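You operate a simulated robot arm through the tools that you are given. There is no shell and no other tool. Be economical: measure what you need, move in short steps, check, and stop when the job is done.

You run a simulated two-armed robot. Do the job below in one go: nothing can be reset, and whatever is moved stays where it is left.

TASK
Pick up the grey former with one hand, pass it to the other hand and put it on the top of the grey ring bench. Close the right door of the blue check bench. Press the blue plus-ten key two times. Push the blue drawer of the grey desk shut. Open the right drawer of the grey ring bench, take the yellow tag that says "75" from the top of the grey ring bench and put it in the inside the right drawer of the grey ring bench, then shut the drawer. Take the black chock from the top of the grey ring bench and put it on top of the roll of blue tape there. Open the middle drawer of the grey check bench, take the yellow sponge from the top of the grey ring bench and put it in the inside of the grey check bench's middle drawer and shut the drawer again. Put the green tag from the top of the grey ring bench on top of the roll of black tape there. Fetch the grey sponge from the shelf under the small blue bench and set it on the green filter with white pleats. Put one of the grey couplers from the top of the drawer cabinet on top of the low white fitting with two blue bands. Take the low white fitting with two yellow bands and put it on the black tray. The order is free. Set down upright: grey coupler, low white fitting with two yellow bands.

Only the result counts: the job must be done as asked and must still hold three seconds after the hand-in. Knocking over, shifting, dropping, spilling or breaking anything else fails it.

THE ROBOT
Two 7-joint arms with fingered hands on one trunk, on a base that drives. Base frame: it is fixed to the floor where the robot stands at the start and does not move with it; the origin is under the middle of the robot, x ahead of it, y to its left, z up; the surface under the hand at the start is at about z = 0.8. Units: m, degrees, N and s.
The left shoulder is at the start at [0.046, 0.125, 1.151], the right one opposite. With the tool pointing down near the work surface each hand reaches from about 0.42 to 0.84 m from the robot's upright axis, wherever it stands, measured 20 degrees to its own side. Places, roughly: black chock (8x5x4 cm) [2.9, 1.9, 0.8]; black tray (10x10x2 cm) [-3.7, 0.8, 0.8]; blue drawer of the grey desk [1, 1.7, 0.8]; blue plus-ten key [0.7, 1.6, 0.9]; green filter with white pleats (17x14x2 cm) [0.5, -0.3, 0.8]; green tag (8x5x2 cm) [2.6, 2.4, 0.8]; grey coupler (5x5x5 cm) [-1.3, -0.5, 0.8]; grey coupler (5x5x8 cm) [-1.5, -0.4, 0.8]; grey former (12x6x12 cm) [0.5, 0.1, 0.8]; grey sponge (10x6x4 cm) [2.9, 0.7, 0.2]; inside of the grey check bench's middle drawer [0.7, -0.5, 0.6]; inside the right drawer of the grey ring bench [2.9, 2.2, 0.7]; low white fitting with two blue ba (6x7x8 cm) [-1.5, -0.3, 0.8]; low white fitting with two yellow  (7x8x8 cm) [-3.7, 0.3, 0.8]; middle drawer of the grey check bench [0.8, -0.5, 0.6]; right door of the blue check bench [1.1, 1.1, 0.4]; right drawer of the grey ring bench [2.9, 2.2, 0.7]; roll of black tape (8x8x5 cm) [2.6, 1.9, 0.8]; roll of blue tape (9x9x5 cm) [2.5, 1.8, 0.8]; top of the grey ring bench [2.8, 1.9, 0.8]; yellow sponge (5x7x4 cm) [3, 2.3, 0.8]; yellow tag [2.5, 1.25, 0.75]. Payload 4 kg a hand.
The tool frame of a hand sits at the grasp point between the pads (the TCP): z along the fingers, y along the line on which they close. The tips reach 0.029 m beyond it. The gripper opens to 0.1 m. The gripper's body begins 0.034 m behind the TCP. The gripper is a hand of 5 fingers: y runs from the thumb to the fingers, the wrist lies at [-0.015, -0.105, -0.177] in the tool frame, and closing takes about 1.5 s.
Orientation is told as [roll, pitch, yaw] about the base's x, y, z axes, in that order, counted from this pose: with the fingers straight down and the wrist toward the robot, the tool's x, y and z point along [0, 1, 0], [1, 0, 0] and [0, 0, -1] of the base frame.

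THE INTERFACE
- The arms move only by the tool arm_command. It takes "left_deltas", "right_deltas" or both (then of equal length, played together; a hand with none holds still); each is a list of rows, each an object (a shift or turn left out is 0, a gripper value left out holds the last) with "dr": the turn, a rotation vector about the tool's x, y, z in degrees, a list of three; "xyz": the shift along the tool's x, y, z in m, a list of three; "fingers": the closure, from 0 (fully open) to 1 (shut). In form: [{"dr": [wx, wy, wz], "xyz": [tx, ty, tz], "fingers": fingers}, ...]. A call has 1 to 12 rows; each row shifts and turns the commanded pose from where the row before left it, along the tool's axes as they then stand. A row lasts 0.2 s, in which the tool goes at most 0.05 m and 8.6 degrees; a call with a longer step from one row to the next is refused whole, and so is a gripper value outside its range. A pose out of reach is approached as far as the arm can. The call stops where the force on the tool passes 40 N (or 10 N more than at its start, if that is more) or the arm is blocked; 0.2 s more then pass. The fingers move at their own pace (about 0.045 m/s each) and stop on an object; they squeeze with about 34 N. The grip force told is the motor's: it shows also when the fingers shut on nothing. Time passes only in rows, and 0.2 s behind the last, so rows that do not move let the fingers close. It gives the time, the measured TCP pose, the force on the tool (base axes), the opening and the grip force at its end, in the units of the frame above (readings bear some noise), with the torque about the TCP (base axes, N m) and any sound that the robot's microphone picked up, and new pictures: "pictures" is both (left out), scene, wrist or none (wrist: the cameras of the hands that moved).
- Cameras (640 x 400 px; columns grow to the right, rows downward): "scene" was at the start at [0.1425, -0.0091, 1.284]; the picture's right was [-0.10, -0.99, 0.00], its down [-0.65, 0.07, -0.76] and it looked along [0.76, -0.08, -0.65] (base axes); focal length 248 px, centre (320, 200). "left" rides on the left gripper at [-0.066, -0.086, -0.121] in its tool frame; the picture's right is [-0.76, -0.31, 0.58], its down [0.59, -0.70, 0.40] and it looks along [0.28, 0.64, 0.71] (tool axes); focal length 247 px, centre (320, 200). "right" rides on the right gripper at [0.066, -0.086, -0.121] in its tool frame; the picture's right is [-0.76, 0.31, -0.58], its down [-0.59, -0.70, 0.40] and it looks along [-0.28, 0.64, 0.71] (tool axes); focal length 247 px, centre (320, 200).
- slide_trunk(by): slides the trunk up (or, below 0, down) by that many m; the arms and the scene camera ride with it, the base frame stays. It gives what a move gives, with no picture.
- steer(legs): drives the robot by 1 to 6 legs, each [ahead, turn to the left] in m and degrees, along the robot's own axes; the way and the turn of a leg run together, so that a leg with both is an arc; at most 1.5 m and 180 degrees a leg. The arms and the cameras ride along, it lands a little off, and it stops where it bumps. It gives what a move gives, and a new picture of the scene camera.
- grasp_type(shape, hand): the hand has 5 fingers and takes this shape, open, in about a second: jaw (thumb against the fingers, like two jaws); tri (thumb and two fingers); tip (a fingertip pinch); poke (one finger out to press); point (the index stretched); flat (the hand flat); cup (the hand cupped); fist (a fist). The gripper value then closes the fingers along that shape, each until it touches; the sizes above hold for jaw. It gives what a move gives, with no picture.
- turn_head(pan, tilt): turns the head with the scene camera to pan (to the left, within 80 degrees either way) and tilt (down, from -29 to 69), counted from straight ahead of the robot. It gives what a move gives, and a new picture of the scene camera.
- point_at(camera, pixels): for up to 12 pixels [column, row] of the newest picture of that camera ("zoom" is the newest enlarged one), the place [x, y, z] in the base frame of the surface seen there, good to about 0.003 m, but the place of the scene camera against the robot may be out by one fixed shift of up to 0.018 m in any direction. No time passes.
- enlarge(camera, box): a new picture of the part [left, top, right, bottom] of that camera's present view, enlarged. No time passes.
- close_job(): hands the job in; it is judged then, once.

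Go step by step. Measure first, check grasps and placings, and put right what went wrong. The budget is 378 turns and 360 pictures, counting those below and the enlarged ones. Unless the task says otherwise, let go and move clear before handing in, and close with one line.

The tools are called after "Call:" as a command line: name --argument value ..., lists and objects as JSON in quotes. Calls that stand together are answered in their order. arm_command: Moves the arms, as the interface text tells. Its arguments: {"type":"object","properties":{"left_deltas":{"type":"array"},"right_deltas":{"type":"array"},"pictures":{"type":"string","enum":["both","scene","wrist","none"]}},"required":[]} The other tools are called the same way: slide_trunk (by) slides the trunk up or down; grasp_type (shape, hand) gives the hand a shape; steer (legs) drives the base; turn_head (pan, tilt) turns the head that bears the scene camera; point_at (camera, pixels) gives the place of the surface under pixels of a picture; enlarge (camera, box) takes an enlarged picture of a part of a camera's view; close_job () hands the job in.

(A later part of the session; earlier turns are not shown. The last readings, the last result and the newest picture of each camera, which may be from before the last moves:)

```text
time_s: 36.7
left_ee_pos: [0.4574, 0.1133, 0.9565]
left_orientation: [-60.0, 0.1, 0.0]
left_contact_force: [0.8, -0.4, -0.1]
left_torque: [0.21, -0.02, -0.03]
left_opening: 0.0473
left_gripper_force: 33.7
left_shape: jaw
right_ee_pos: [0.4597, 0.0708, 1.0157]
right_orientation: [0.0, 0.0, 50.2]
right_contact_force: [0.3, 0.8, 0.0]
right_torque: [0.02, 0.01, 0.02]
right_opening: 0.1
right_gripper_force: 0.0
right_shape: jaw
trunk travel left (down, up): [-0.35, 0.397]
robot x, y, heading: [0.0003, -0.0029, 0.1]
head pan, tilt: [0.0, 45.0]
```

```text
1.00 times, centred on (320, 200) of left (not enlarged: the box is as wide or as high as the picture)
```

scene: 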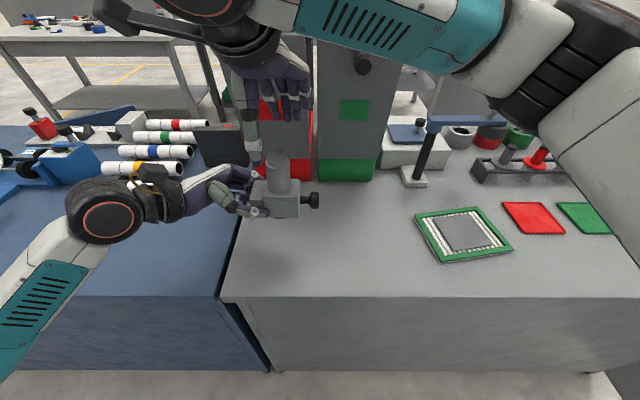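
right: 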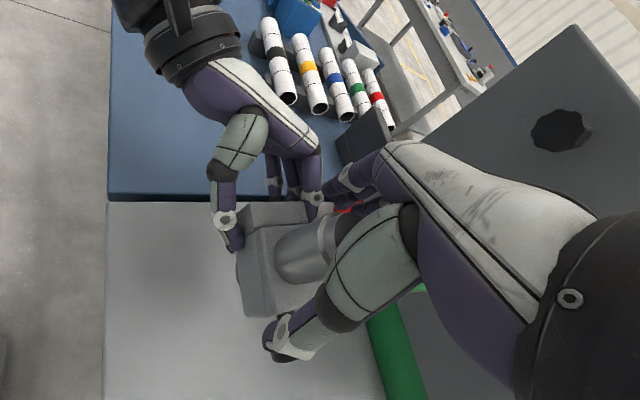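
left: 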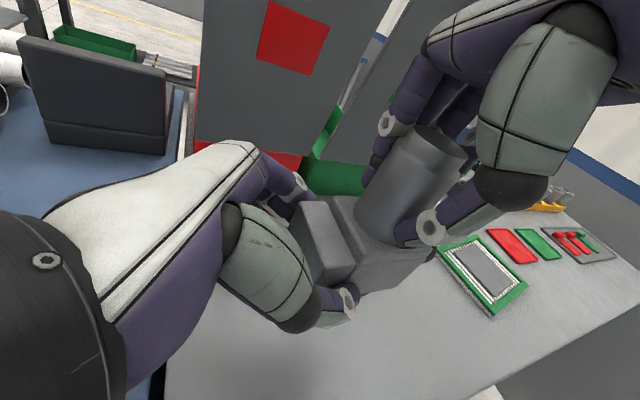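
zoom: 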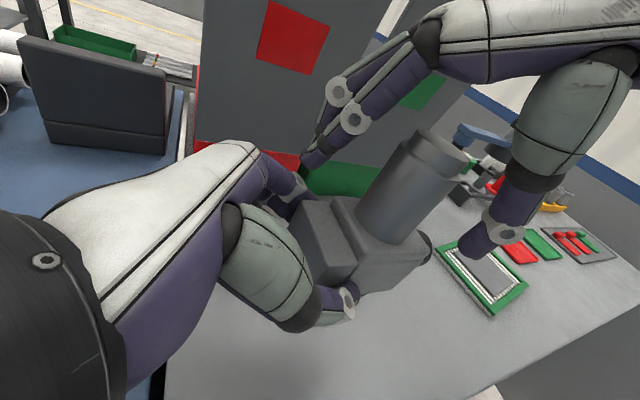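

The cylinder is again inside the open right hand. Close the right, then open and withdraw the left along its approach.

Call:
arm_command --right_deltas '[{"fingers": 1}, {}, {}, {}, {}, {}, {}, {}]' --pictures "none"

Call:
arm_command --left_deltas '[{"fingers": 0}, {}, {}, {}, {"xyz": [0, 0, -0.03]}, {"xyz": [0, 0, -0.04]}, {"xyz": [0, 0, -0.04]}, {"dr": [0, 7.5, 0]}, {"dr": [0, 7.5, 0]}, {"dr": [0, 7.5, 0]}, {"dr": [0, 7.5, 0]}]'

```text
time_s: 38.5
left_ee_pos: [0.4599, 0.1136, 0.957]
left_orientation: [-60.0, 0.1, 0.1]
left_contact_force: [1.8, 1.3, -1.8]
left_torque: [0.14, 0.05, 0.04]
left_opening: 0.0472
left_gripper_force: 33.8
left_shape: jaw
right_ee_pos: [0.4589, 0.07, 1.0176]
right_orientation: [-0.1, 0.0, 50.2]
right_contact_force: [-1.7, -1.7, 1.2]
right_torque: [-0.02, 0.02, 0.03]
right_opening: 0.0308
right_gripper_force: 34.6
right_shape: jaw
trunk travel left (down, up): [-0.35, 0.397]
robot x, y, heading: [0.0026, -0.0013, 0.2]
head pan, tilt: [0.0, 45.0]
```

```text
time_s: 40.9
left_ee_pos: [0.4577, 0.2101, 1.0135]
left_orientation: [-29.9, 0.2, 0.0]
left_contact_force: [-0.8, 0.4, -0.6]
left_torque: [0.0, 0.02, 0.01]
left_opening: 0.0998
left_gripper_force: 0.0
left_shape: jaw
right_ee_pos: [0.4595, 0.0717, 1.0167]
right_orientation: [0.0, 0.0, 50.2]
right_contact_force: [0.4, 0.4, 0.4]
right_torque: [-0.03, -0.01, 0.02]
right_opening: 0.03
right_gripper_force: 34.8
right_shape: jaw
trunk travel left (down, up): [-0.35, 0.397]
robot x, y, heading: [-0.0026, 0.0011, -0.2]
head pan, tilt: [0.0, 45.0]
```

scene: 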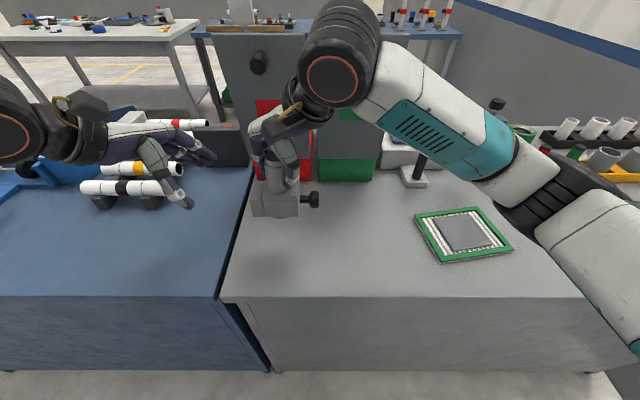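
left: 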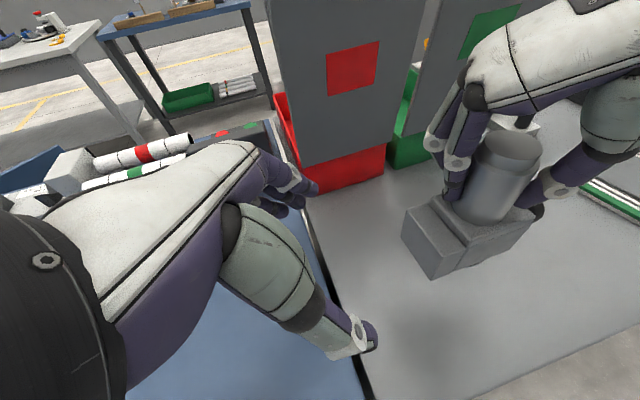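

Right holds again, level. Now I'll bring the left hand nearly vertical (roll -10) over the foot end, and look before lowering.

Call:
arm_command --left_deltas '[{"dr": [0, 6.67, 0]}, {"dr": [0, 6.67, 0]}, {"dr": [0, 6.67, 0]}, {"xyz": [-0.03, 0.001, 0]}, {"xyz": [-0.03, 0, 0]}, {"xyz": [-0.0285, 0, 0]}]'

```text
time_s: 42.3
left_ee_pos: [0.4601, 0.1202, 1.0278]
left_orientation: [-9.9, 0.1, 0.0]
left_contact_force: [0.1, -0.3, -0.1]
left_torque: [0.0, 0.0, 0.01]
left_opening: 0.0997
left_gripper_force: 0.1
left_shape: jaw
right_ee_pos: [0.4607, 0.0712, 1.0157]
right_orientation: [0.1, 0.0, 50.2]
right_contact_force: [0.2, 0.9, -0.2]
right_torque: [-0.02, 0.03, 0.02]
right_opening: 0.0302
right_gripper_force: 33.5
right_shape: jaw
trunk travel left (down, up): [-0.35, 0.397]
robot x, y, heading: [0.0005, 0.0021, 0.2]
head pan, tilt: [0.0, 45.0]
```

scene: 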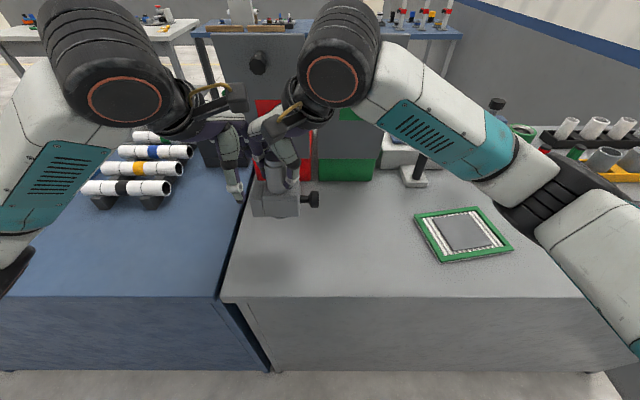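
left: 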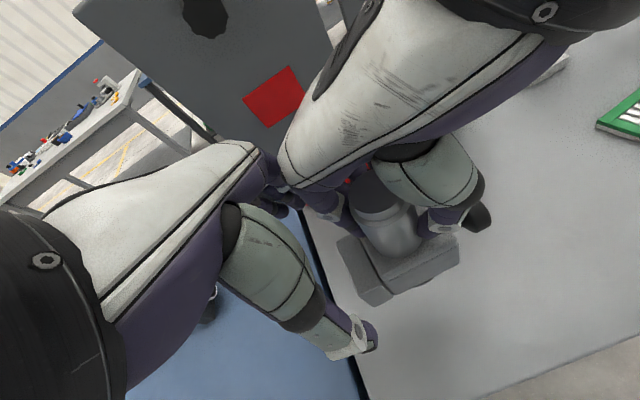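

Clear so far, no contact forces. Lower 6 cm along the tool.

Call:
arm_command --left_deltas '[{"xyz": [-0.001, 0, 0.02]}, {"xyz": [0, 0, 0.02]}, {"xyz": [0, 0, 0.02]}]'

Call:
enlarge --camera "scene" --box '[190, 100, 350, 240]'

```text
time_s: 43.1
left_ee_pos: [0.4589, 0.1125, 0.9682]
left_orientation: [-10.0, 0.0, 0.0]
left_contact_force: [0.5, 0.0, 0.6]
left_torque: [-0.01, 0.03, 0.02]
left_opening: 0.0998
left_gripper_force: 0.1
left_shape: jaw
right_ee_pos: [0.461, 0.0725, 1.0168]
right_orientation: [0.0, 0.1, 50.1]
right_contact_force: [-0.3, -0.3, -0.3]
right_torque: [-0.02, -0.04, 0.0]
right_opening: 0.0298
right_gripper_force: 33.9
right_shape: jaw
trunk travel left (down, up): [-0.35, 0.397]
robot x, y, heading: [-0.0017, -0.0002, -0.0]
head pan, tilt: [0.0, 45.0]
```

scene: 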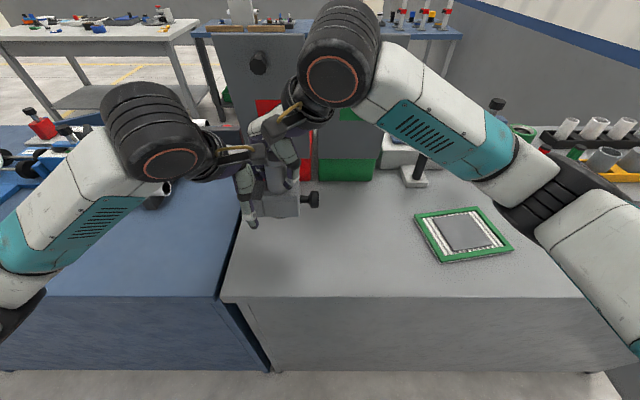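
left: 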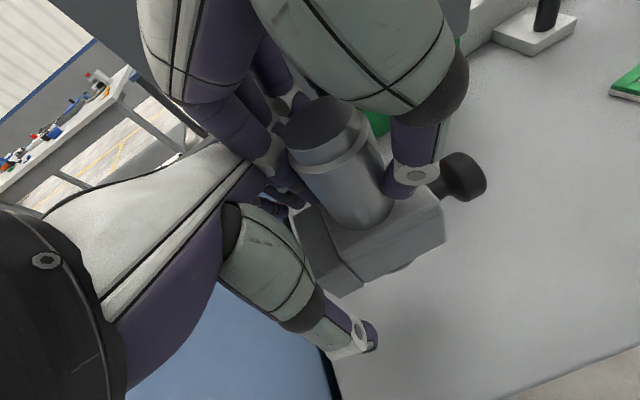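

```text
2.86 times, centred on (270, 170) of scene
```

zoom: 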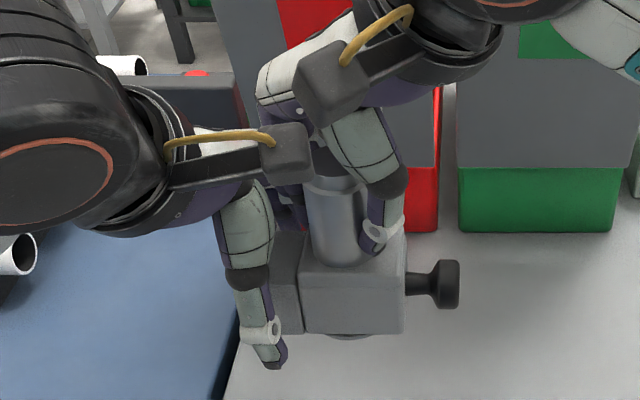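

Left thumb and fingers straddle the foot. Close left, then open right.

Call:
arm_command --left_deltas '[{"fingers": 1}, {}, {}, {}, {}, {}, {}]' --pictures "wrist"

```text
time_s: 44.7
left_ee_pos: [0.458, 0.1125, 0.9673]
left_orientation: [-10.1, 0.1, 0.0]
left_contact_force: [-2.1, 0.0, 0.4]
left_torque: [-0.03, -0.01, -0.08]
left_opening: 0.046
left_gripper_force: 33.8
left_shape: jaw
right_ee_pos: [0.4599, 0.0717, 1.0165]
right_orientation: [-0.1, 0.1, 50.2]
right_contact_force: [2.4, -0.5, -0.6]
right_torque: [0.07, -0.12, -0.08]
right_opening: 0.0298
right_gripper_force: 34.0
right_shape: jaw
trunk travel left (down, up): [-0.35, 0.397]
robot x, y, heading: [0.0007, -0.0008, -0.1]
head pan, tilt: [0.0, 45.0]
```

left: 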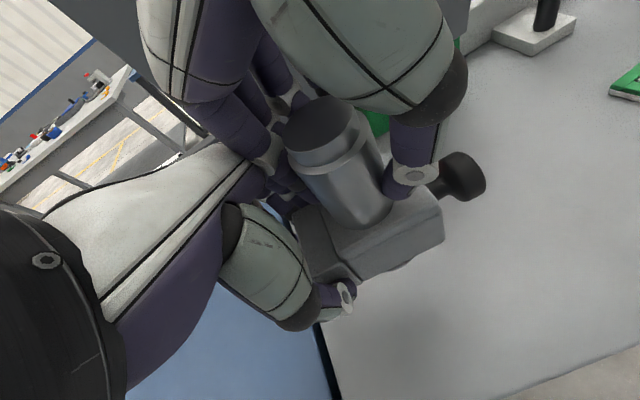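

Left grip 46 mm. I'll open the right only partly and lift it straight up.

Call:
arm_command --right_deltas '[{"fingers": 0.5}, {}, {}, {"xyz": [0, 0, -0.015]}, {"xyz": [0, 0, -0.03]}, {"xyz": [0, 0, -0.04]}, {"xyz": [0, -0.03, -0.03]}, {"xyz": [0, -0.05, 0]}]' --pictures "scene"

Call:
enlarge --camera "left" --box '[0, 0, 640, 400]'

```text
time_s: 46.5
left_ee_pos: [0.4573, 0.1109, 0.9673]
left_orientation: [-9.9, 0.1, 0.0]
left_contact_force: [0.1, 0.4, -0.7]
left_torque: [0.18, 0.0, 0.0]
left_opening: 0.0459
left_gripper_force: 33.9
left_shape: jaw
right_ee_pos: [0.4071, 0.0059, 1.1317]
right_orientation: [0.1, 0.0, 50.2]
right_contact_force: [0.0, -0.2, 1.0]
right_torque: [-0.03, 0.0, 0.03]
right_opening: 0.05
right_gripper_force: 0.1
right_shape: jaw
trunk travel left (down, up): [-0.35, 0.397]
robot x, y, heading: [0.0004, 0.0012, 0.2]
head pan, tilt: [0.0, 45.0]
```

scene: 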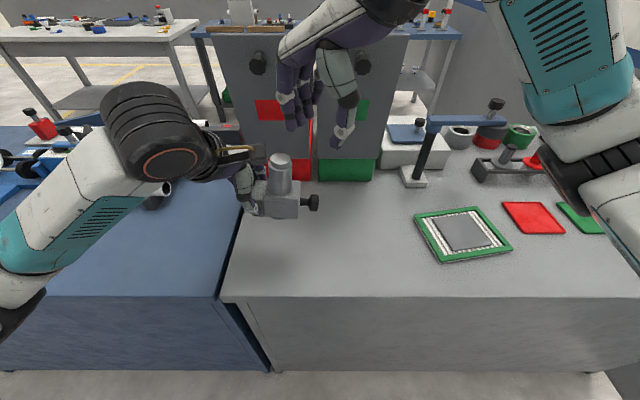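

```text
1.00 times, centred on (320, 200) of left (not enlarged: the box is as wide or as high as the picture)
```

zoom: 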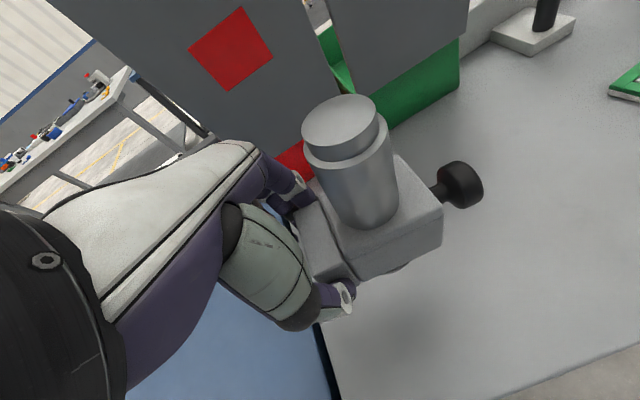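

The pass is done: left holds the former alone, no droop. I'll lift it, tuck both arms, then back off and look for the route.

Call:
arm_command --left_deltas '[{"xyz": [0.007, 0, -0.04]}, {"xyz": [0.007, 0, -0.04]}, {"xyz": [0.007, 0, -0.04]}, {"xyz": [0.02, 0, -0.03]}, {"xyz": [0.02, 0, -0.03]}]' --right_deltas '[{"xyz": [0, -0.04, 0]}, {"xyz": [0, -0.04, 0]}, {"xyz": [0, -0.04, 0]}, {"xyz": [0, -0.04, 0]}, {"xyz": [0, -0.02, 0], "fingers": 0}]' --pictures "none"

Call:
steer --legs '[[-0.5, 0]]'

Call:
turn_head --pan 45 --tilt 25

```text
time_s: 47.7
left_ee_pos: [0.4578, 0.2016, 1.1339]
left_orientation: [-10.0, 0.0, -0.1]
left_contact_force: [-0.1, 0.2, -5.2]
left_torque: [0.16, -0.02, -0.02]
left_opening: 0.046
left_gripper_force: 34.0
left_shape: jaw
right_ee_pos: [0.3025, -0.1302, 1.1417]
right_orientation: [0.2, 0.2, 50.3]
right_contact_force: [0.4, 0.6, 0.5]
right_torque: [0.0, 0.0, 0.01]
right_opening: 0.084
right_gripper_force: 0.1
right_shape: jaw
right hand out of reach, approached as far as the arm can: row 4, 5
trunk travel left (down, up): [-0.35, 0.397]
robot x, y, heading: [-0.0041, -0.0002, 0.1]
head pan, tilt: [0.0, 45.0]
```

```text
time_s: 50.6
left_ee_pos: [-0.0367, 0.2011, 1.1344]
left_orientation: [-10.1, 0.0, -0.2]
left_contact_force: [0.6, 0.1, -4.9]
left_torque: [0.18, -0.04, -0.02]
left_opening: 0.0458
left_gripper_force: 33.7
left_shape: jaw
right_ee_pos: [-0.1927, -0.1295, 1.1424]
right_orientation: [0.1, 0.1, 50.1]
right_contact_force: [-0.2, 0.4, 0.6]
right_torque: [0.01, -0.02, 0.01]
right_opening: 0.0996
right_gripper_force: 0.1
right_shape: jaw
trunk travel left (down, up): [-0.35, 0.397]
robot x, y, heading: [-0.4972, 0.0034, -0.0]
head pan, tilt: [0.0, 45.0]
```

scene: 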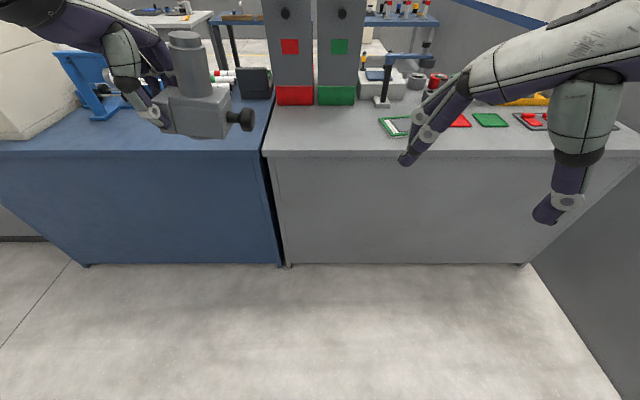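

```text
time_s: 51.8
left_ee_pos: [-0.0349, 0.2011, 1.1334]
left_orientation: [-10.0, 0.1, -0.2]
left_contact_force: [0.0, -0.2, -5.9]
left_torque: [0.21, 0.0, 0.01]
left_opening: 0.046
left_gripper_force: 33.8
left_shape: jaw
right_ee_pos: [-0.1927, -0.1306, 1.1427]
right_orientation: [0.1, 0.2, 50.0]
right_contact_force: [0.6, -0.1, 0.2]
right_torque: [-0.03, -0.03, -0.02]
right_opening: 0.0994
right_gripper_force: 0.1
right_shape: jaw
trunk travel left (down, up): [-0.35, 0.397]
robot x, y, heading: [-0.4975, -0.0011, -0.1]
head pan, tilt: [45.0, 25.0]
```

scene: 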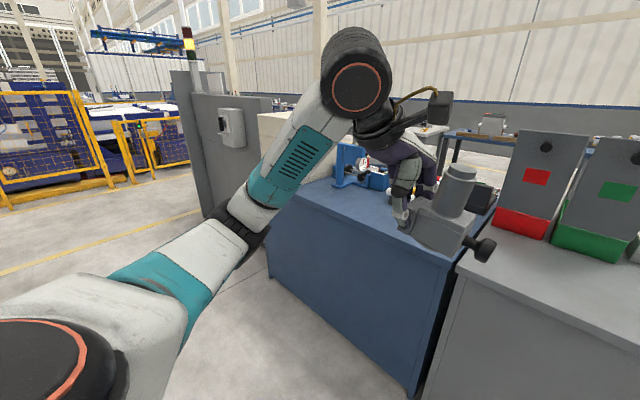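

A grey cabinet with a beacon stands past the blue bench at (230,130). I'll measure the footprints.

Call:
point_at --camera "scene" --pixels '[[270, 275], [205, 215], [185, 75], [270, 100], [230, 130], [135, 185], [265, 215], [345, 185], [30, 210], [110, 200], [260, 145]]'

Call:
turn_head --pan 80 --tilt 15

```text
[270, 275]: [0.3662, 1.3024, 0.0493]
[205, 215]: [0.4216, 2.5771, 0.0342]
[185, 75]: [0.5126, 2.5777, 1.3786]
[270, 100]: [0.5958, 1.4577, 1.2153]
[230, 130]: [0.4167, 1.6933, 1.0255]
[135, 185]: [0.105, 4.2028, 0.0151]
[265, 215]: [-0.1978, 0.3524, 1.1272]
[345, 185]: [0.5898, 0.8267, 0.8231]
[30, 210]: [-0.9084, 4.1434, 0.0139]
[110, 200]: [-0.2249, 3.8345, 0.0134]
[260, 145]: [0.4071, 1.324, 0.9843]
```

```text
time_s: 52.8
left_ee_pos: [-0.0363, 0.1999, 1.1327]
left_orientation: [-10.0, 0.1, -0.2]
left_contact_force: [-0.1, -0.1, -4.9]
left_torque: [0.21, -0.01, -0.05]
left_opening: 0.0462
left_gripper_force: 34.1
left_shape: jaw
right_ee_pos: [-0.1928, -0.1309, 1.1428]
right_orientation: [0.1, 0.3, 50.1]
right_contact_force: [-0.7, 0.6, 0.3]
right_torque: [0.0, -0.04, -0.06]
right_opening: 0.0999
right_gripper_force: 0.1
right_shape: jaw
trunk travel left (down, up): [-0.35, 0.397]
robot x, y, heading: [-0.4929, 0.0015, -0.3]
head pan, tilt: [80.0, 15.0]
```

scene: 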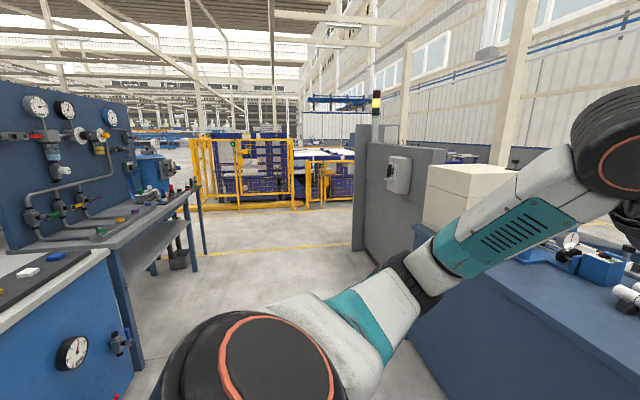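

The partition spans y≈1.55–2.58 at x≈0.42; passage lies beyond. I'll check the bench on the left before turning.

Call:
point_at --camera "scene" --pixels '[[125, 290], [108, 255], [205, 215], [205, 250], [140, 365], [240, 300], [355, 245], [300, 205], [190, 185]]'

Call:
steer --legs '[[0, 88]]'

Call:
turn_head --pan 0 --tilt 25

```text
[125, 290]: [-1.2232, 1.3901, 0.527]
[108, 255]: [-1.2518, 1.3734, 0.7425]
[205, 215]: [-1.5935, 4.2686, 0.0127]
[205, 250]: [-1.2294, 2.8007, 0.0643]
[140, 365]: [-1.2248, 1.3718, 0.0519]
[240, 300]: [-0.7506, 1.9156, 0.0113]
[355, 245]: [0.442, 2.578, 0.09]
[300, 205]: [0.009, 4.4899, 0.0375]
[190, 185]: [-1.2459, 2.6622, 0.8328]
```

```text
time_s: 57.1
left_ee_pos: [-0.6935, 0.463, 1.1334]
left_orientation: [-10.0, 0.0, 89.6]
left_contact_force: [0.2, -1.6, -5.7]
left_torque: [0.01, 0.18, 0.0]
left_opening: 0.0459
left_gripper_force: 33.7
left_shape: jaw
right_ee_pos: [-0.365, 0.3046, 1.1424]
right_orientation: [0.0, 0.2, 139.9]
right_contact_force: [-0.2, -0.7, -0.4]
right_torque: [-0.03, -0.03, -0.01]
right_opening: 0.0999
right_gripper_force: 0.0
right_shape: jaw
trunk travel left (down, up): [-0.35, 0.397]
robot x, y, heading: [-0.4944, -0.0013, 89.9]
head pan, tilt: [80.0, 15.0]
```

scene: 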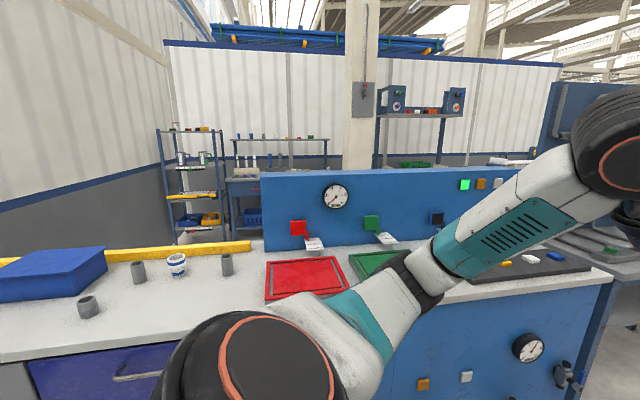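

```text
time_s: 58.6
left_ee_pos: [-0.6936, 0.4618, 1.1333]
left_orientation: [-10.0, 0.1, 89.5]
left_contact_force: [-0.2, -0.9, -4.1]
left_torque: [-0.01, 0.19, 0.0]
left_opening: 0.0459
left_gripper_force: 33.8
left_shape: jaw
right_ee_pos: [-0.3641, 0.3036, 1.1423]
right_orientation: [0.0, 0.2, 139.9]
right_contact_force: [0.7, -0.4, 1.5]
right_torque: [-0.03, -0.03, -0.02]
right_opening: 0.0995
right_gripper_force: 0.0
right_shape: jaw
trunk travel left (down, up): [-0.35, 0.397]
robot x, y, heading: [-0.4948, 0.0041, 89.7]
head pan, tilt: [0.0, 25.0]
```

scene: 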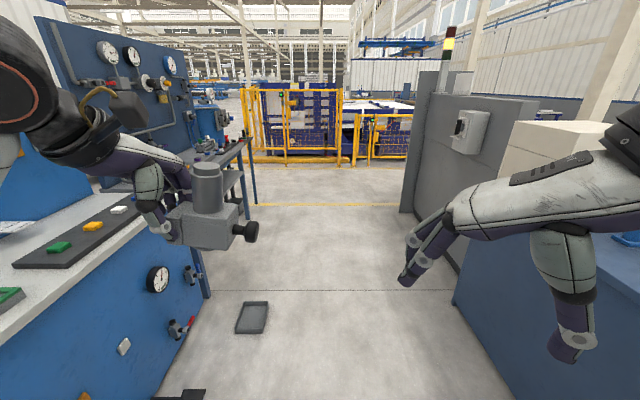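

The aisle runs ahead with a floor tray at (252,317). Measure it and the gap to plan the drive.

Call:
point_at --camera "scene" --pixels '[[268, 305], [266, 330], [200, 392], [207, 295], [453, 300], [402, 210], [350, 200], [245, 200]]'

Call:
enlarge --camera "scene" --box '[100, 260, 324, 400]'

```text
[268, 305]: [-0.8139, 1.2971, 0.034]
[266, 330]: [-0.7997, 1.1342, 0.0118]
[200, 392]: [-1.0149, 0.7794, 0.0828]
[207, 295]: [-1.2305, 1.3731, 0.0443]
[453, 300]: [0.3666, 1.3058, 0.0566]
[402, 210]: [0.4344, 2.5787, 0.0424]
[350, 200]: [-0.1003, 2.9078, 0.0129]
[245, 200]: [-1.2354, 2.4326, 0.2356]
```

```text
2.86 times, centred on (212, 330) of scene
```

zoom: 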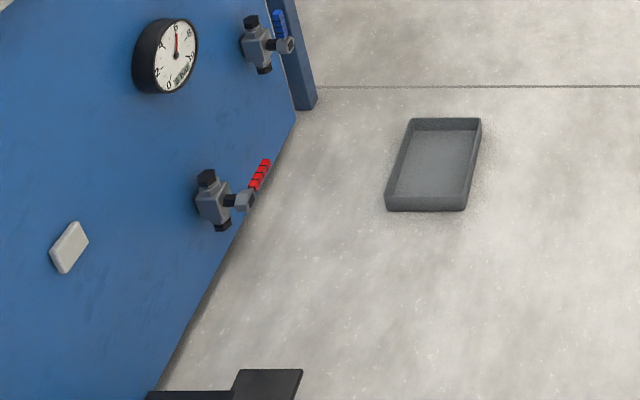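

Tray edge reaches x −0.80, so I'll shift toward x≈−0.28 and drive up to y≈3.2.

Call:
steer --legs '[[0, -13], [1.0, 0], [0, 13], [1.3, 0], [0.95, 0]]'

Call:
turn_head --pan -75 --tilt 20

```text
time_s: 75.8
left_ee_pos: [-0.5652, 3.5966, 1.1332]
left_orientation: [-9.9, 0.2, 92.6]
left_contact_force: [0.4, -0.2, -5.4]
left_torque: [-0.01, 0.18, -0.01]
left_opening: 0.0461
left_gripper_force: 33.7
left_shape: jaw
right_ee_pos: [-0.2278, 3.457, 1.1421]
right_orientation: [0.1, 0.2, 142.8]
right_contact_force: [0.8, -0.7, 0.6]
right_torque: [0.01, -0.02, 0.03]
right_opening: 0.1
right_gripper_force: 0.1
right_shape: jaw
trunk travel left (down, up): [-0.35, 0.397]
robot x, y, heading: [-0.3408, 3.1509, 92.7]
head pan, tilt: [0.0, 25.0]
```

scene: 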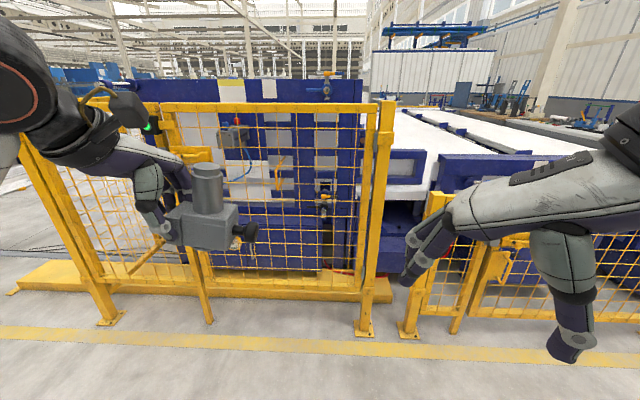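

```text
time_s: 77.3
left_ee_pos: [-0.565, 3.5958, 1.1324]
left_orientation: [-10.0, 0.1, 92.6]
left_contact_force: [0.2, 0.8, -5.2]
left_torque: [-0.01, 0.15, -0.04]
left_opening: 0.0457
left_gripper_force: 34.0
left_shape: jaw
right_ee_pos: [-0.2279, 3.4553, 1.1426]
right_orientation: [0.1, 0.1, 142.9]
right_contact_force: [0.2, 0.1, 0.7]
right_torque: [0.01, -0.01, 0.01]
right_opening: 0.0997
right_gripper_force: 0.0
right_shape: jaw
trunk travel left (down, up): [-0.35, 0.397]
robot x, y, heading: [-0.3428, 3.1458, 92.6]
head pan, tilt: [-75.0, 20.0]
```

scene: 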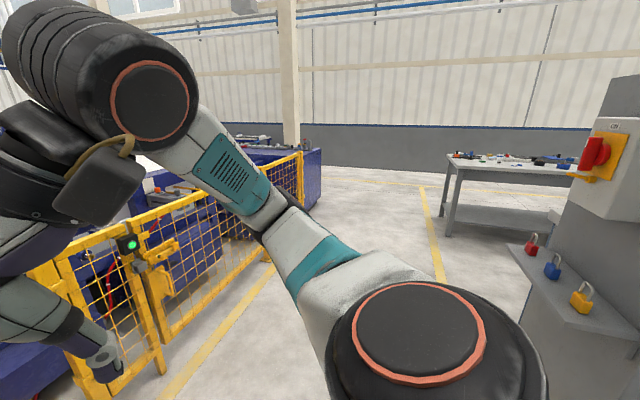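

The ring bench is visible at (510,165). Turn right to heading 0 and look ahead.

Call:
steer --legs '[[0, -93]]'

Call:
turn_head --pan -20 --tilt 25

```text
time_s: 81.8
left_ee_pos: [0.1252, 3.3234, 1.1319]
left_orientation: [-10.0, 0.1, -3.0]
left_contact_force: [-0.7, -0.3, -4.9]
left_torque: [0.2, -0.03, -0.01]
left_opening: 0.0456
left_gripper_force: 34.2
left_shape: jaw
right_ee_pos: [-0.0475, 3.0006, 1.1424]
right_orientation: [0.1, 0.3, 47.3]
right_contact_force: [0.1, -0.4, 0.5]
right_torque: [0.0, 0.01, 0.01]
right_opening: 0.0999
right_gripper_force: 0.1
right_shape: jaw
trunk travel left (down, up): [-0.35, 0.397]
robot x, y, heading: [-0.3408, 3.1503, -3.2]
head pan, tilt: [-75.0, 20.0]
```

scene: 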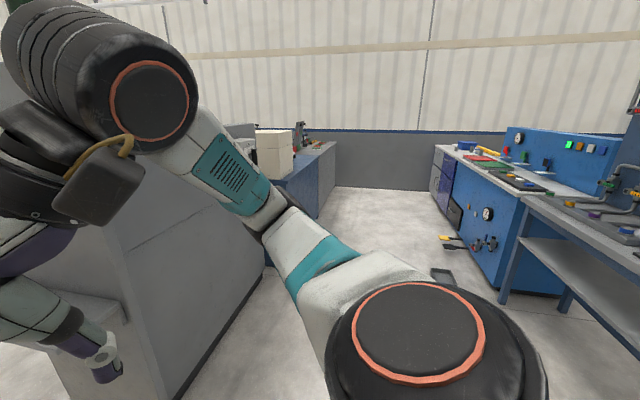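

```text
time_s: 83.1
left_ee_pos: [0.1253, 3.3237, 1.1341]
left_orientation: [-10.0, 0.1, -3.0]
left_contact_force: [0.3, -0.2, -4.9]
left_torque: [0.16, 0.03, -0.02]
left_opening: 0.0454
left_gripper_force: 34.1
left_shape: jaw
right_ee_pos: [-0.0467, 3.0017, 1.1436]
right_orientation: [0.2, 0.3, 47.3]
right_contact_force: [-0.3, 0.3, 0.6]
right_torque: [0.0, 0.02, 0.0]
right_opening: 0.0997
right_gripper_force: 0.0
right_shape: jaw
trunk travel left (down, up): [-0.35, 0.397]
robot x, y, heading: [-0.3457, 3.1475, -2.8]
head pan, tilt: [-20.0, 25.0]
```

scene: 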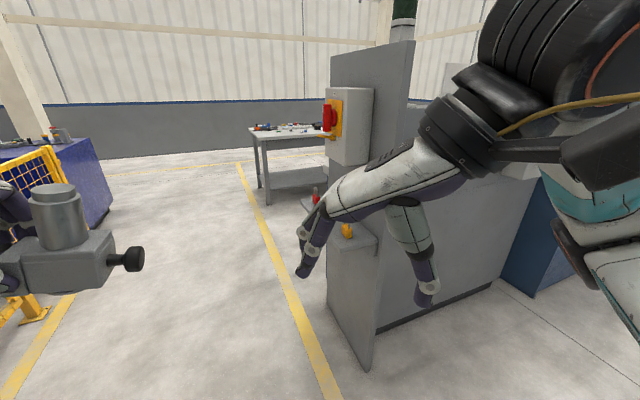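

The partition's near end with the lock ledge at (355,240) is close to the right arm. Measure clearances.

Call:
point_at --camera "scene" --pixels '[[35, 318], [368, 365], [330, 130], [328, 110], [330, 60], [412, 60], [350, 250], [105, 215], [260, 185], [250, 130], [330, 135]]'

```text
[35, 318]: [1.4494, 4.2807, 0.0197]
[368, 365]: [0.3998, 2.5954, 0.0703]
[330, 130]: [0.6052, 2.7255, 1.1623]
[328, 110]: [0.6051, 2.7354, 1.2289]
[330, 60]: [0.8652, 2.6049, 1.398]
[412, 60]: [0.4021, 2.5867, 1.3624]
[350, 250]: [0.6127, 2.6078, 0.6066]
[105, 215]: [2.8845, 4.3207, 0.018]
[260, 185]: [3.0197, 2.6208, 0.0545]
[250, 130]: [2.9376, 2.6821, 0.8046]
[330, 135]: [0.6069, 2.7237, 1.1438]
```

Partition ends at x 0.87, red switch to y 2.74; fence at y 4.28. I'll pass at y≈3.45 up to x≈1.7.

Call:
steer --legs '[[0, 16], [1.2, 0], [0, -14], [0.8, 0]]'

Call:
turn_head --pan -45 --tilt 25

```text
time_s: 94.9
left_ee_pos: [2.0927, 3.5825, 1.133]
left_orientation: [-9.9, 0.2, -1.7]
left_contact_force: [0.6, -0.4, -5.3]
left_torque: [0.18, 0.0, 0.01]
left_opening: 0.0456
left_gripper_force: 33.7
left_shape: jaw
right_ee_pos: [1.9272, 3.2548, 1.1424]
right_orientation: [0.1, 0.2, 48.5]
right_contact_force: [0.5, -0.7, 0.6]
right_torque: [0.0, 0.04, 0.01]
right_opening: 0.0999
right_gripper_force: 0.1
right_shape: jaw
trunk travel left (down, up): [-0.35, 0.397]
robot x, y, heading: [1.6276, 3.3925, -1.8]
head pan, tilt: [-20.0, 25.0]
```

scene: 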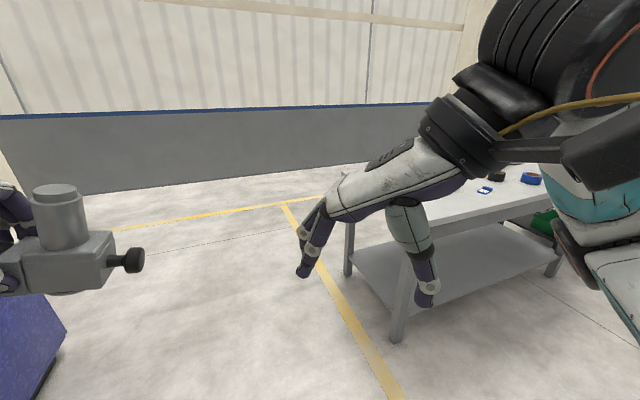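

```text
time_s: 95.8
left_ee_pos: [2.0922, 3.5805, 1.133]
left_orientation: [-10.0, 0.1, -1.8]
left_contact_force: [0.1, 0.3, -4.3]
left_torque: [0.15, -0.03, 0.01]
left_opening: 0.0452
left_gripper_force: 34.0
left_shape: jaw
right_ee_pos: [1.9272, 3.2548, 1.1425]
right_orientation: [0.1, 0.2, 48.5]
right_contact_force: [-0.3, 0.6, 0.5]
right_torque: [-0.05, 0.02, 0.02]
right_opening: 0.0999
right_gripper_force: 0.0
right_shape: jaw
trunk travel left (down, up): [-0.35, 0.397]
robot x, y, heading: [1.625, 3.3971, -1.9]
head pan, tilt: [-45.0, 25.0]
```

scene: 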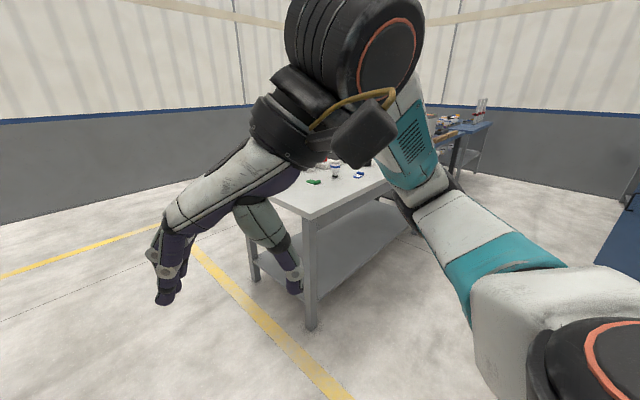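

The right arm hides the bench; turn the base toward it.

Call:
steer --legs '[[0, -50]]'

Call:
turn_head --pan 0 --tilt 25

```text
time_s: 98.5
left_ee_pos: [2.0684, 3.1586, 1.1329]
left_orientation: [-9.9, 0.1, -51.9]
left_contact_force: [0.1, 0.3, -5.4]
left_torque: [0.1, -0.13, 0.01]
left_opening: 0.0453
left_gripper_force: 33.3
left_shape: jaw
right_ee_pos: [1.7121, 3.0758, 1.1416]
right_orientation: [0.1, 0.2, -1.5]
right_contact_force: [0.4, 0.0, 0.1]
right_torque: [0.0, 0.01, -0.07]
right_opening: 0.0998
right_gripper_force: 0.0
right_shape: jaw
trunk travel left (down, up): [-0.35, 0.397]
robot x, y, heading: [1.6277, 3.3925, -51.9]
head pan, tilt: [-45.0, 25.0]
```

scene: 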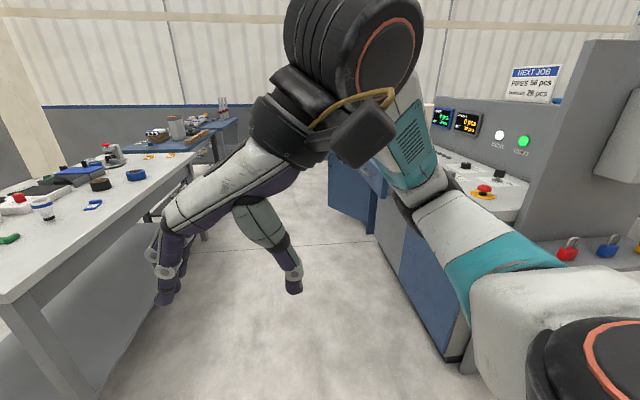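

```text
time_s: 99.6
left_ee_pos: [2.0699, 3.1595, 1.1331]
left_orientation: [-9.9, 0.1, -51.9]
left_contact_force: [0.5, -0.4, -4.9]
left_torque: [0.15, -0.14, 0.0]
left_opening: 0.0451
left_gripper_force: 34.2
left_shape: jaw
right_ee_pos: [1.7131, 3.0762, 1.1419]
right_orientation: [0.1, 0.2, -1.5]
right_contact_force: [0.0, 0.2, -1.0]
right_torque: [0.01, -0.01, -0.01]
right_opening: 0.0997
right_gripper_force: 0.0
right_shape: jaw
trunk travel left (down, up): [-0.35, 0.397]
robot x, y, heading: [1.6259, 3.3913, -51.7]
head pan, tilt: [0.0, 25.0]
```

scene: 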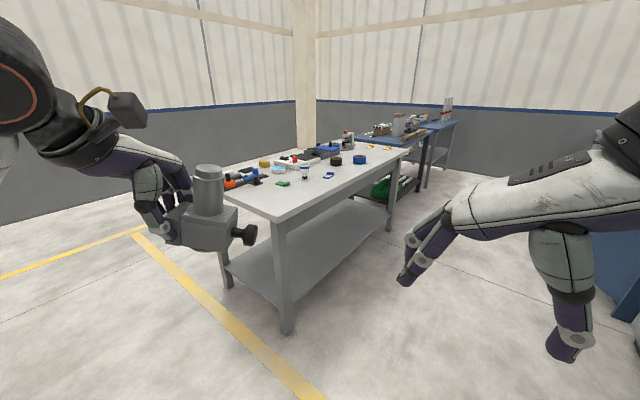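

Now the ring bench is fully in view. Zoom in on its items and measure corners.

Call:
enlarge --camera "scene" --box '[210, 110, 450, 260]'

Call:
point_at --camera "scene" --pixels '[[275, 222], [397, 152], [290, 325], [210, 190], [283, 183], [305, 172], [328, 175], [335, 160], [359, 159], [264, 163], [310, 155], [250, 178]]'

```text
2.67 times, centred on (330, 185) of scene
```

zoom: 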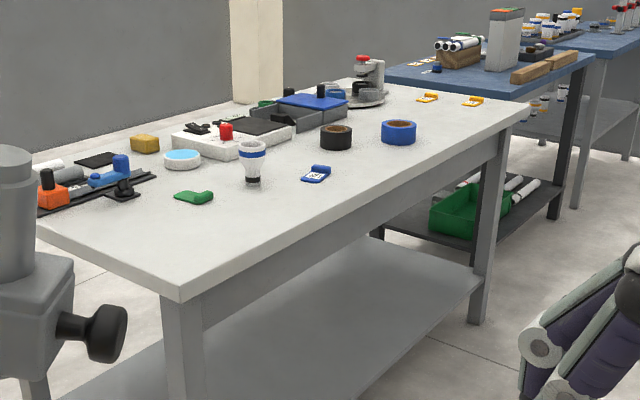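

```text
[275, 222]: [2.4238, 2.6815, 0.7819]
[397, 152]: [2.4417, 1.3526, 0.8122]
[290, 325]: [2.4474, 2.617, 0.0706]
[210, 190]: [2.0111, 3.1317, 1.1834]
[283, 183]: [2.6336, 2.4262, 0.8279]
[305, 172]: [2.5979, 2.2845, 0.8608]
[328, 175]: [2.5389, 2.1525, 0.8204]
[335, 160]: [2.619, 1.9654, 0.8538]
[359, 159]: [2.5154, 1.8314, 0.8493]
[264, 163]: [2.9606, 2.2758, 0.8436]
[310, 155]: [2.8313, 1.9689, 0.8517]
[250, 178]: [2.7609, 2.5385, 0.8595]
```

Bench spans x 2.43–3.0, y 1.35–2.68, drawers being on the far side. First I'll set the former down at the free near-left corner and handle the tags/tapes on this side; drive alongside the bench.

Call:
steer --legs '[[0, 11.7], [0.38, 0], [0, -50], [0.72, 0], [0, 89]]'

Call:
turn_head --pan 0 --tilt 42

```text
time_s: 112.5
left_ee_pos: [2.3731, 2.6069, 1.1325]
left_orientation: [-9.9, 0.1, -1.5]
left_contact_force: [0.8, -0.4, -4.7]
left_torque: [0.18, 0.01, -0.02]
left_opening: 0.045
left_gripper_force: 34.3
left_shape: jaw
right_ee_pos: [2.2083, 2.2813, 1.1436]
right_orientation: [0.0, 0.2, 48.7]
right_contact_force: [-0.5, 0.9, 0.2]
right_torque: [0.03, 0.01, -0.01]
right_opening: 0.0999
right_gripper_force: 0.1
right_shape: jaw
trunk travel left (down, up): [-0.35, 0.397]
robot x, y, heading: [1.91, 2.4192, -2.0]
head pan, tilt: [0.0, 25.0]
```

scene: 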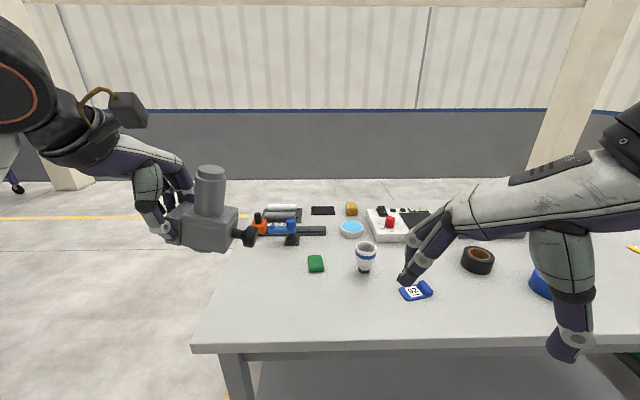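

```text
time_s: 113.3
left_ee_pos: [2.3734, 2.6076, 1.133]
left_orientation: [-9.9, 0.1, -1.5]
left_contact_force: [-0.1, -0.3, -5.5]
left_torque: [0.17, 0.0, -0.02]
left_opening: 0.0447
left_gripper_force: 34.1
left_shape: jaw
right_ee_pos: [2.2081, 2.2818, 1.1423]
right_orientation: [0.1, 0.2, 48.8]
right_contact_force: [0.7, 0.7, 0.5]
right_torque: [0.03, -0.01, 0.0]
right_opening: 0.0999
right_gripper_force: 0.1
right_shape: jaw
trunk travel left (down, up): [-0.35, 0.397]
robot x, y, heading: [1.907, 2.4199, -1.6]
head pan, tilt: [0.0, 42.0]
```

scene: 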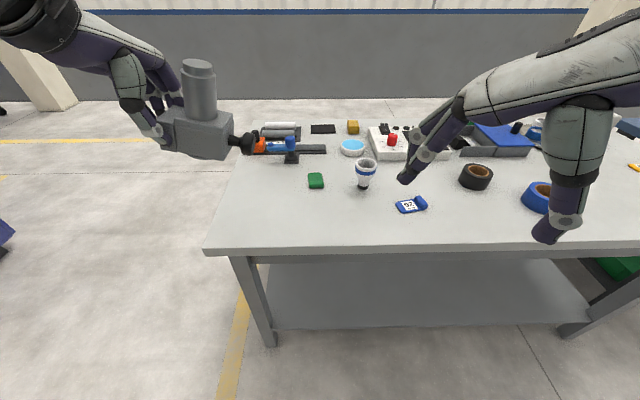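

The near-left corner around (260,215) is free. Measure the table there and the green tag.

Call:
point_at --camera "scene" --pixels '[[270, 215], [230, 235], [300, 235], [316, 180], [308, 187], [324, 187], [323, 174], [290, 160], [215, 245], [476, 168], [412, 205], [200, 70]]'

Call:
enlarge --camera "left" --box '[0, 0, 640, 400]'

```text
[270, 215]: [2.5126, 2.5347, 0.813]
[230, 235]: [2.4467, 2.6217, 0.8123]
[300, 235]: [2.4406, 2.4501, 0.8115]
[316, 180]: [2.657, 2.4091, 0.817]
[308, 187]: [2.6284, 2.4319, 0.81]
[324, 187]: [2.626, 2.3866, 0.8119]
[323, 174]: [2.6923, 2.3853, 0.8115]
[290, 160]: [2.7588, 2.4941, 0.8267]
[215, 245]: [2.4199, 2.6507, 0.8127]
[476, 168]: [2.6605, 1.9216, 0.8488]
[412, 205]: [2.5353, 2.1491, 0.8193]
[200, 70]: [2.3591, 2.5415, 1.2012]
```

```text
1.00 times, centred on (320, 200) of left (not enlarged: the box is as wide or as high as the picture)
```

zoom: 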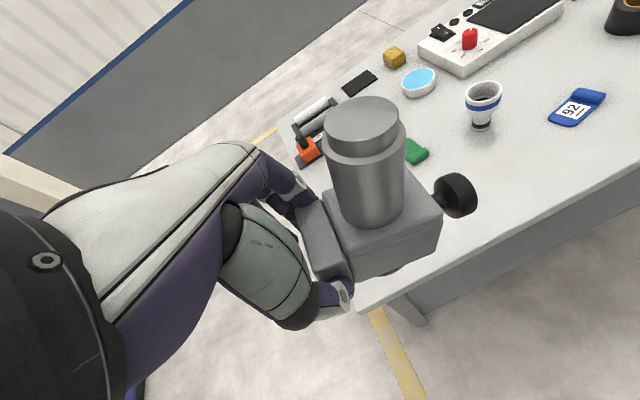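

Table true z 0.80 (scene reads +0.0125). Move the former over the corner and lower to ~2 cm above.

Call:
arm_command --left_deltas '[{"xyz": [0, 0.04, 0]}, {"xyz": [0, 0.04, 0]}, {"xyz": [0, 0.04, 0]}, {"xyz": [0, 0.038, 0]}, {"xyz": [0.0063, 0, 0.0385]}, {"xyz": [0.0063, 0, 0.0385]}, {"xyz": [0.0063, 0, 0.0385]}, {"xyz": [0.0063, 0, 0.0385]}, {"xyz": [0.0063, 0, 0.0385]}, {"xyz": [0.0063, 0, 0.0385]}, {"xyz": [0.0063, 0, 0.035]}]'

```text
time_s: 115.7
left_ee_pos: [2.534, 2.6042, 0.8647]
left_orientation: [-9.8, 0.1, -1.5]
left_contact_force: [0.4, -0.3, -4.7]
left_torque: [0.17, 0.03, -0.03]
left_opening: 0.045
left_gripper_force: 34.3
left_shape: jaw
right_ee_pos: [2.2087, 2.2814, 1.1426]
right_orientation: [0.1, 0.2, 48.8]
right_contact_force: [0.4, 0.2, -0.7]
right_torque: [-0.02, 0.0, 0.0]
right_opening: 0.0998
right_gripper_force: 0.1
right_shape: jaw
trunk travel left (down, up): [-0.35, 0.397]
robot x, y, heading: [1.9077, 2.4176, -1.7]
head pan, tilt: [0.0, 42.0]
```

scene: 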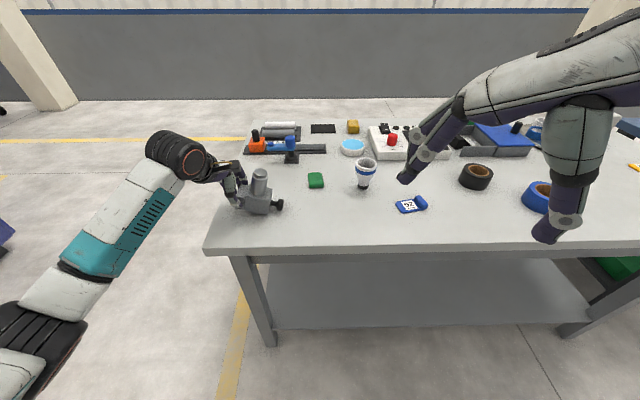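
left: 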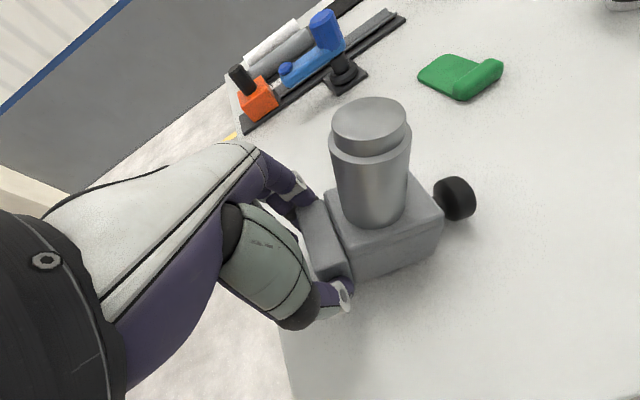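

Over the bench corner with margin. Lower in small steps, watching the force.

Call:
arm_command --left_deltas '[{"xyz": [0.002, 0, 0.01]}, {"xyz": [0.001, 0, 0.006]}, {"xyz": [0.001, 0, 0.004]}, {"xyz": [0, 0, 0.003]}]' --pictures "none"

```text
time_s: 116.7
left_ee_pos: [2.5296, 2.6034, 0.842]
left_orientation: [-10.0, 0.0, -1.6]
left_contact_force: [0.3, 2.1, 2.0]
left_torque: [-0.26, -0.18, 0.05]
left_opening: 0.0448
left_gripper_force: 34.3
left_shape: jaw
right_ee_pos: [2.2082, 2.2796, 1.1431]
right_orientation: [0.1, 0.0, 48.8]
right_contact_force: [-0.1, 0.3, -0.2]
right_torque: [0.04, -0.02, 0.01]
right_opening: 0.0997
right_gripper_force: 0.1
right_shape: jaw
trunk travel left (down, up): [-0.35, 0.397]
robot x, y, heading: [1.9079, 2.4163, -1.5]
head pan, tilt: [0.0, 42.0]
```

Contact made. One more 2 mm, then release and rise.

Call:
arm_command --left_deltas '[{"xyz": [0, 0, 0.002]}, {"fingers": 0}, {}, {}, {}, {}, {"xyz": [-0.001, 0, -0.02]}, {"xyz": [-0.003, 0, -0.04]}, {"xyz": [-0.003, 0, -0.04]}, {"xyz": [-0.003, 0, -0.04]}]'

```text
time_s: 118.9
left_ee_pos: [2.5295, 2.6185, 0.9782]
left_orientation: [-9.9, 0.0, -1.5]
left_contact_force: [0.2, 0.3, -0.4]
left_torque: [-0.02, 0.01, 0.03]
left_opening: 0.1
left_gripper_force: 0.0
left_shape: jaw
right_ee_pos: [2.208, 2.2794, 1.1426]
right_orientation: [0.2, 0.2, 48.8]
right_contact_force: [-0.3, 0.6, 1.1]
right_torque: [-0.03, 0.02, 0.01]
right_opening: 0.0998
right_gripper_force: 0.0
right_shape: jaw
trunk travel left (down, up): [-0.35, 0.397]
robot x, y, heading: [1.9083, 2.4165, -1.5]
head pan, tilt: [0.0, 42.0]
```

scene: 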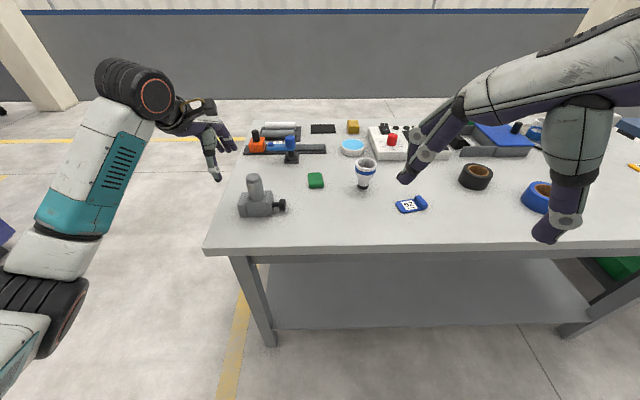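
left: 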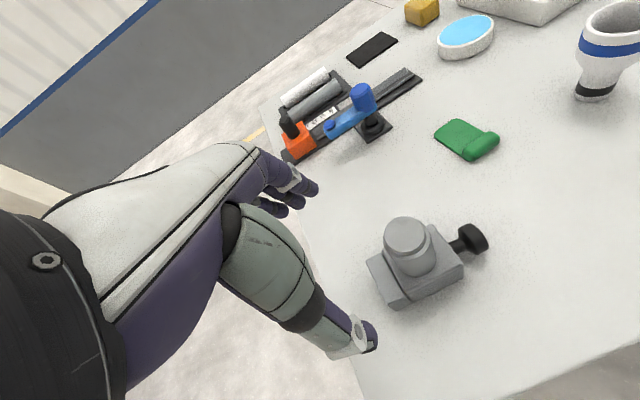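

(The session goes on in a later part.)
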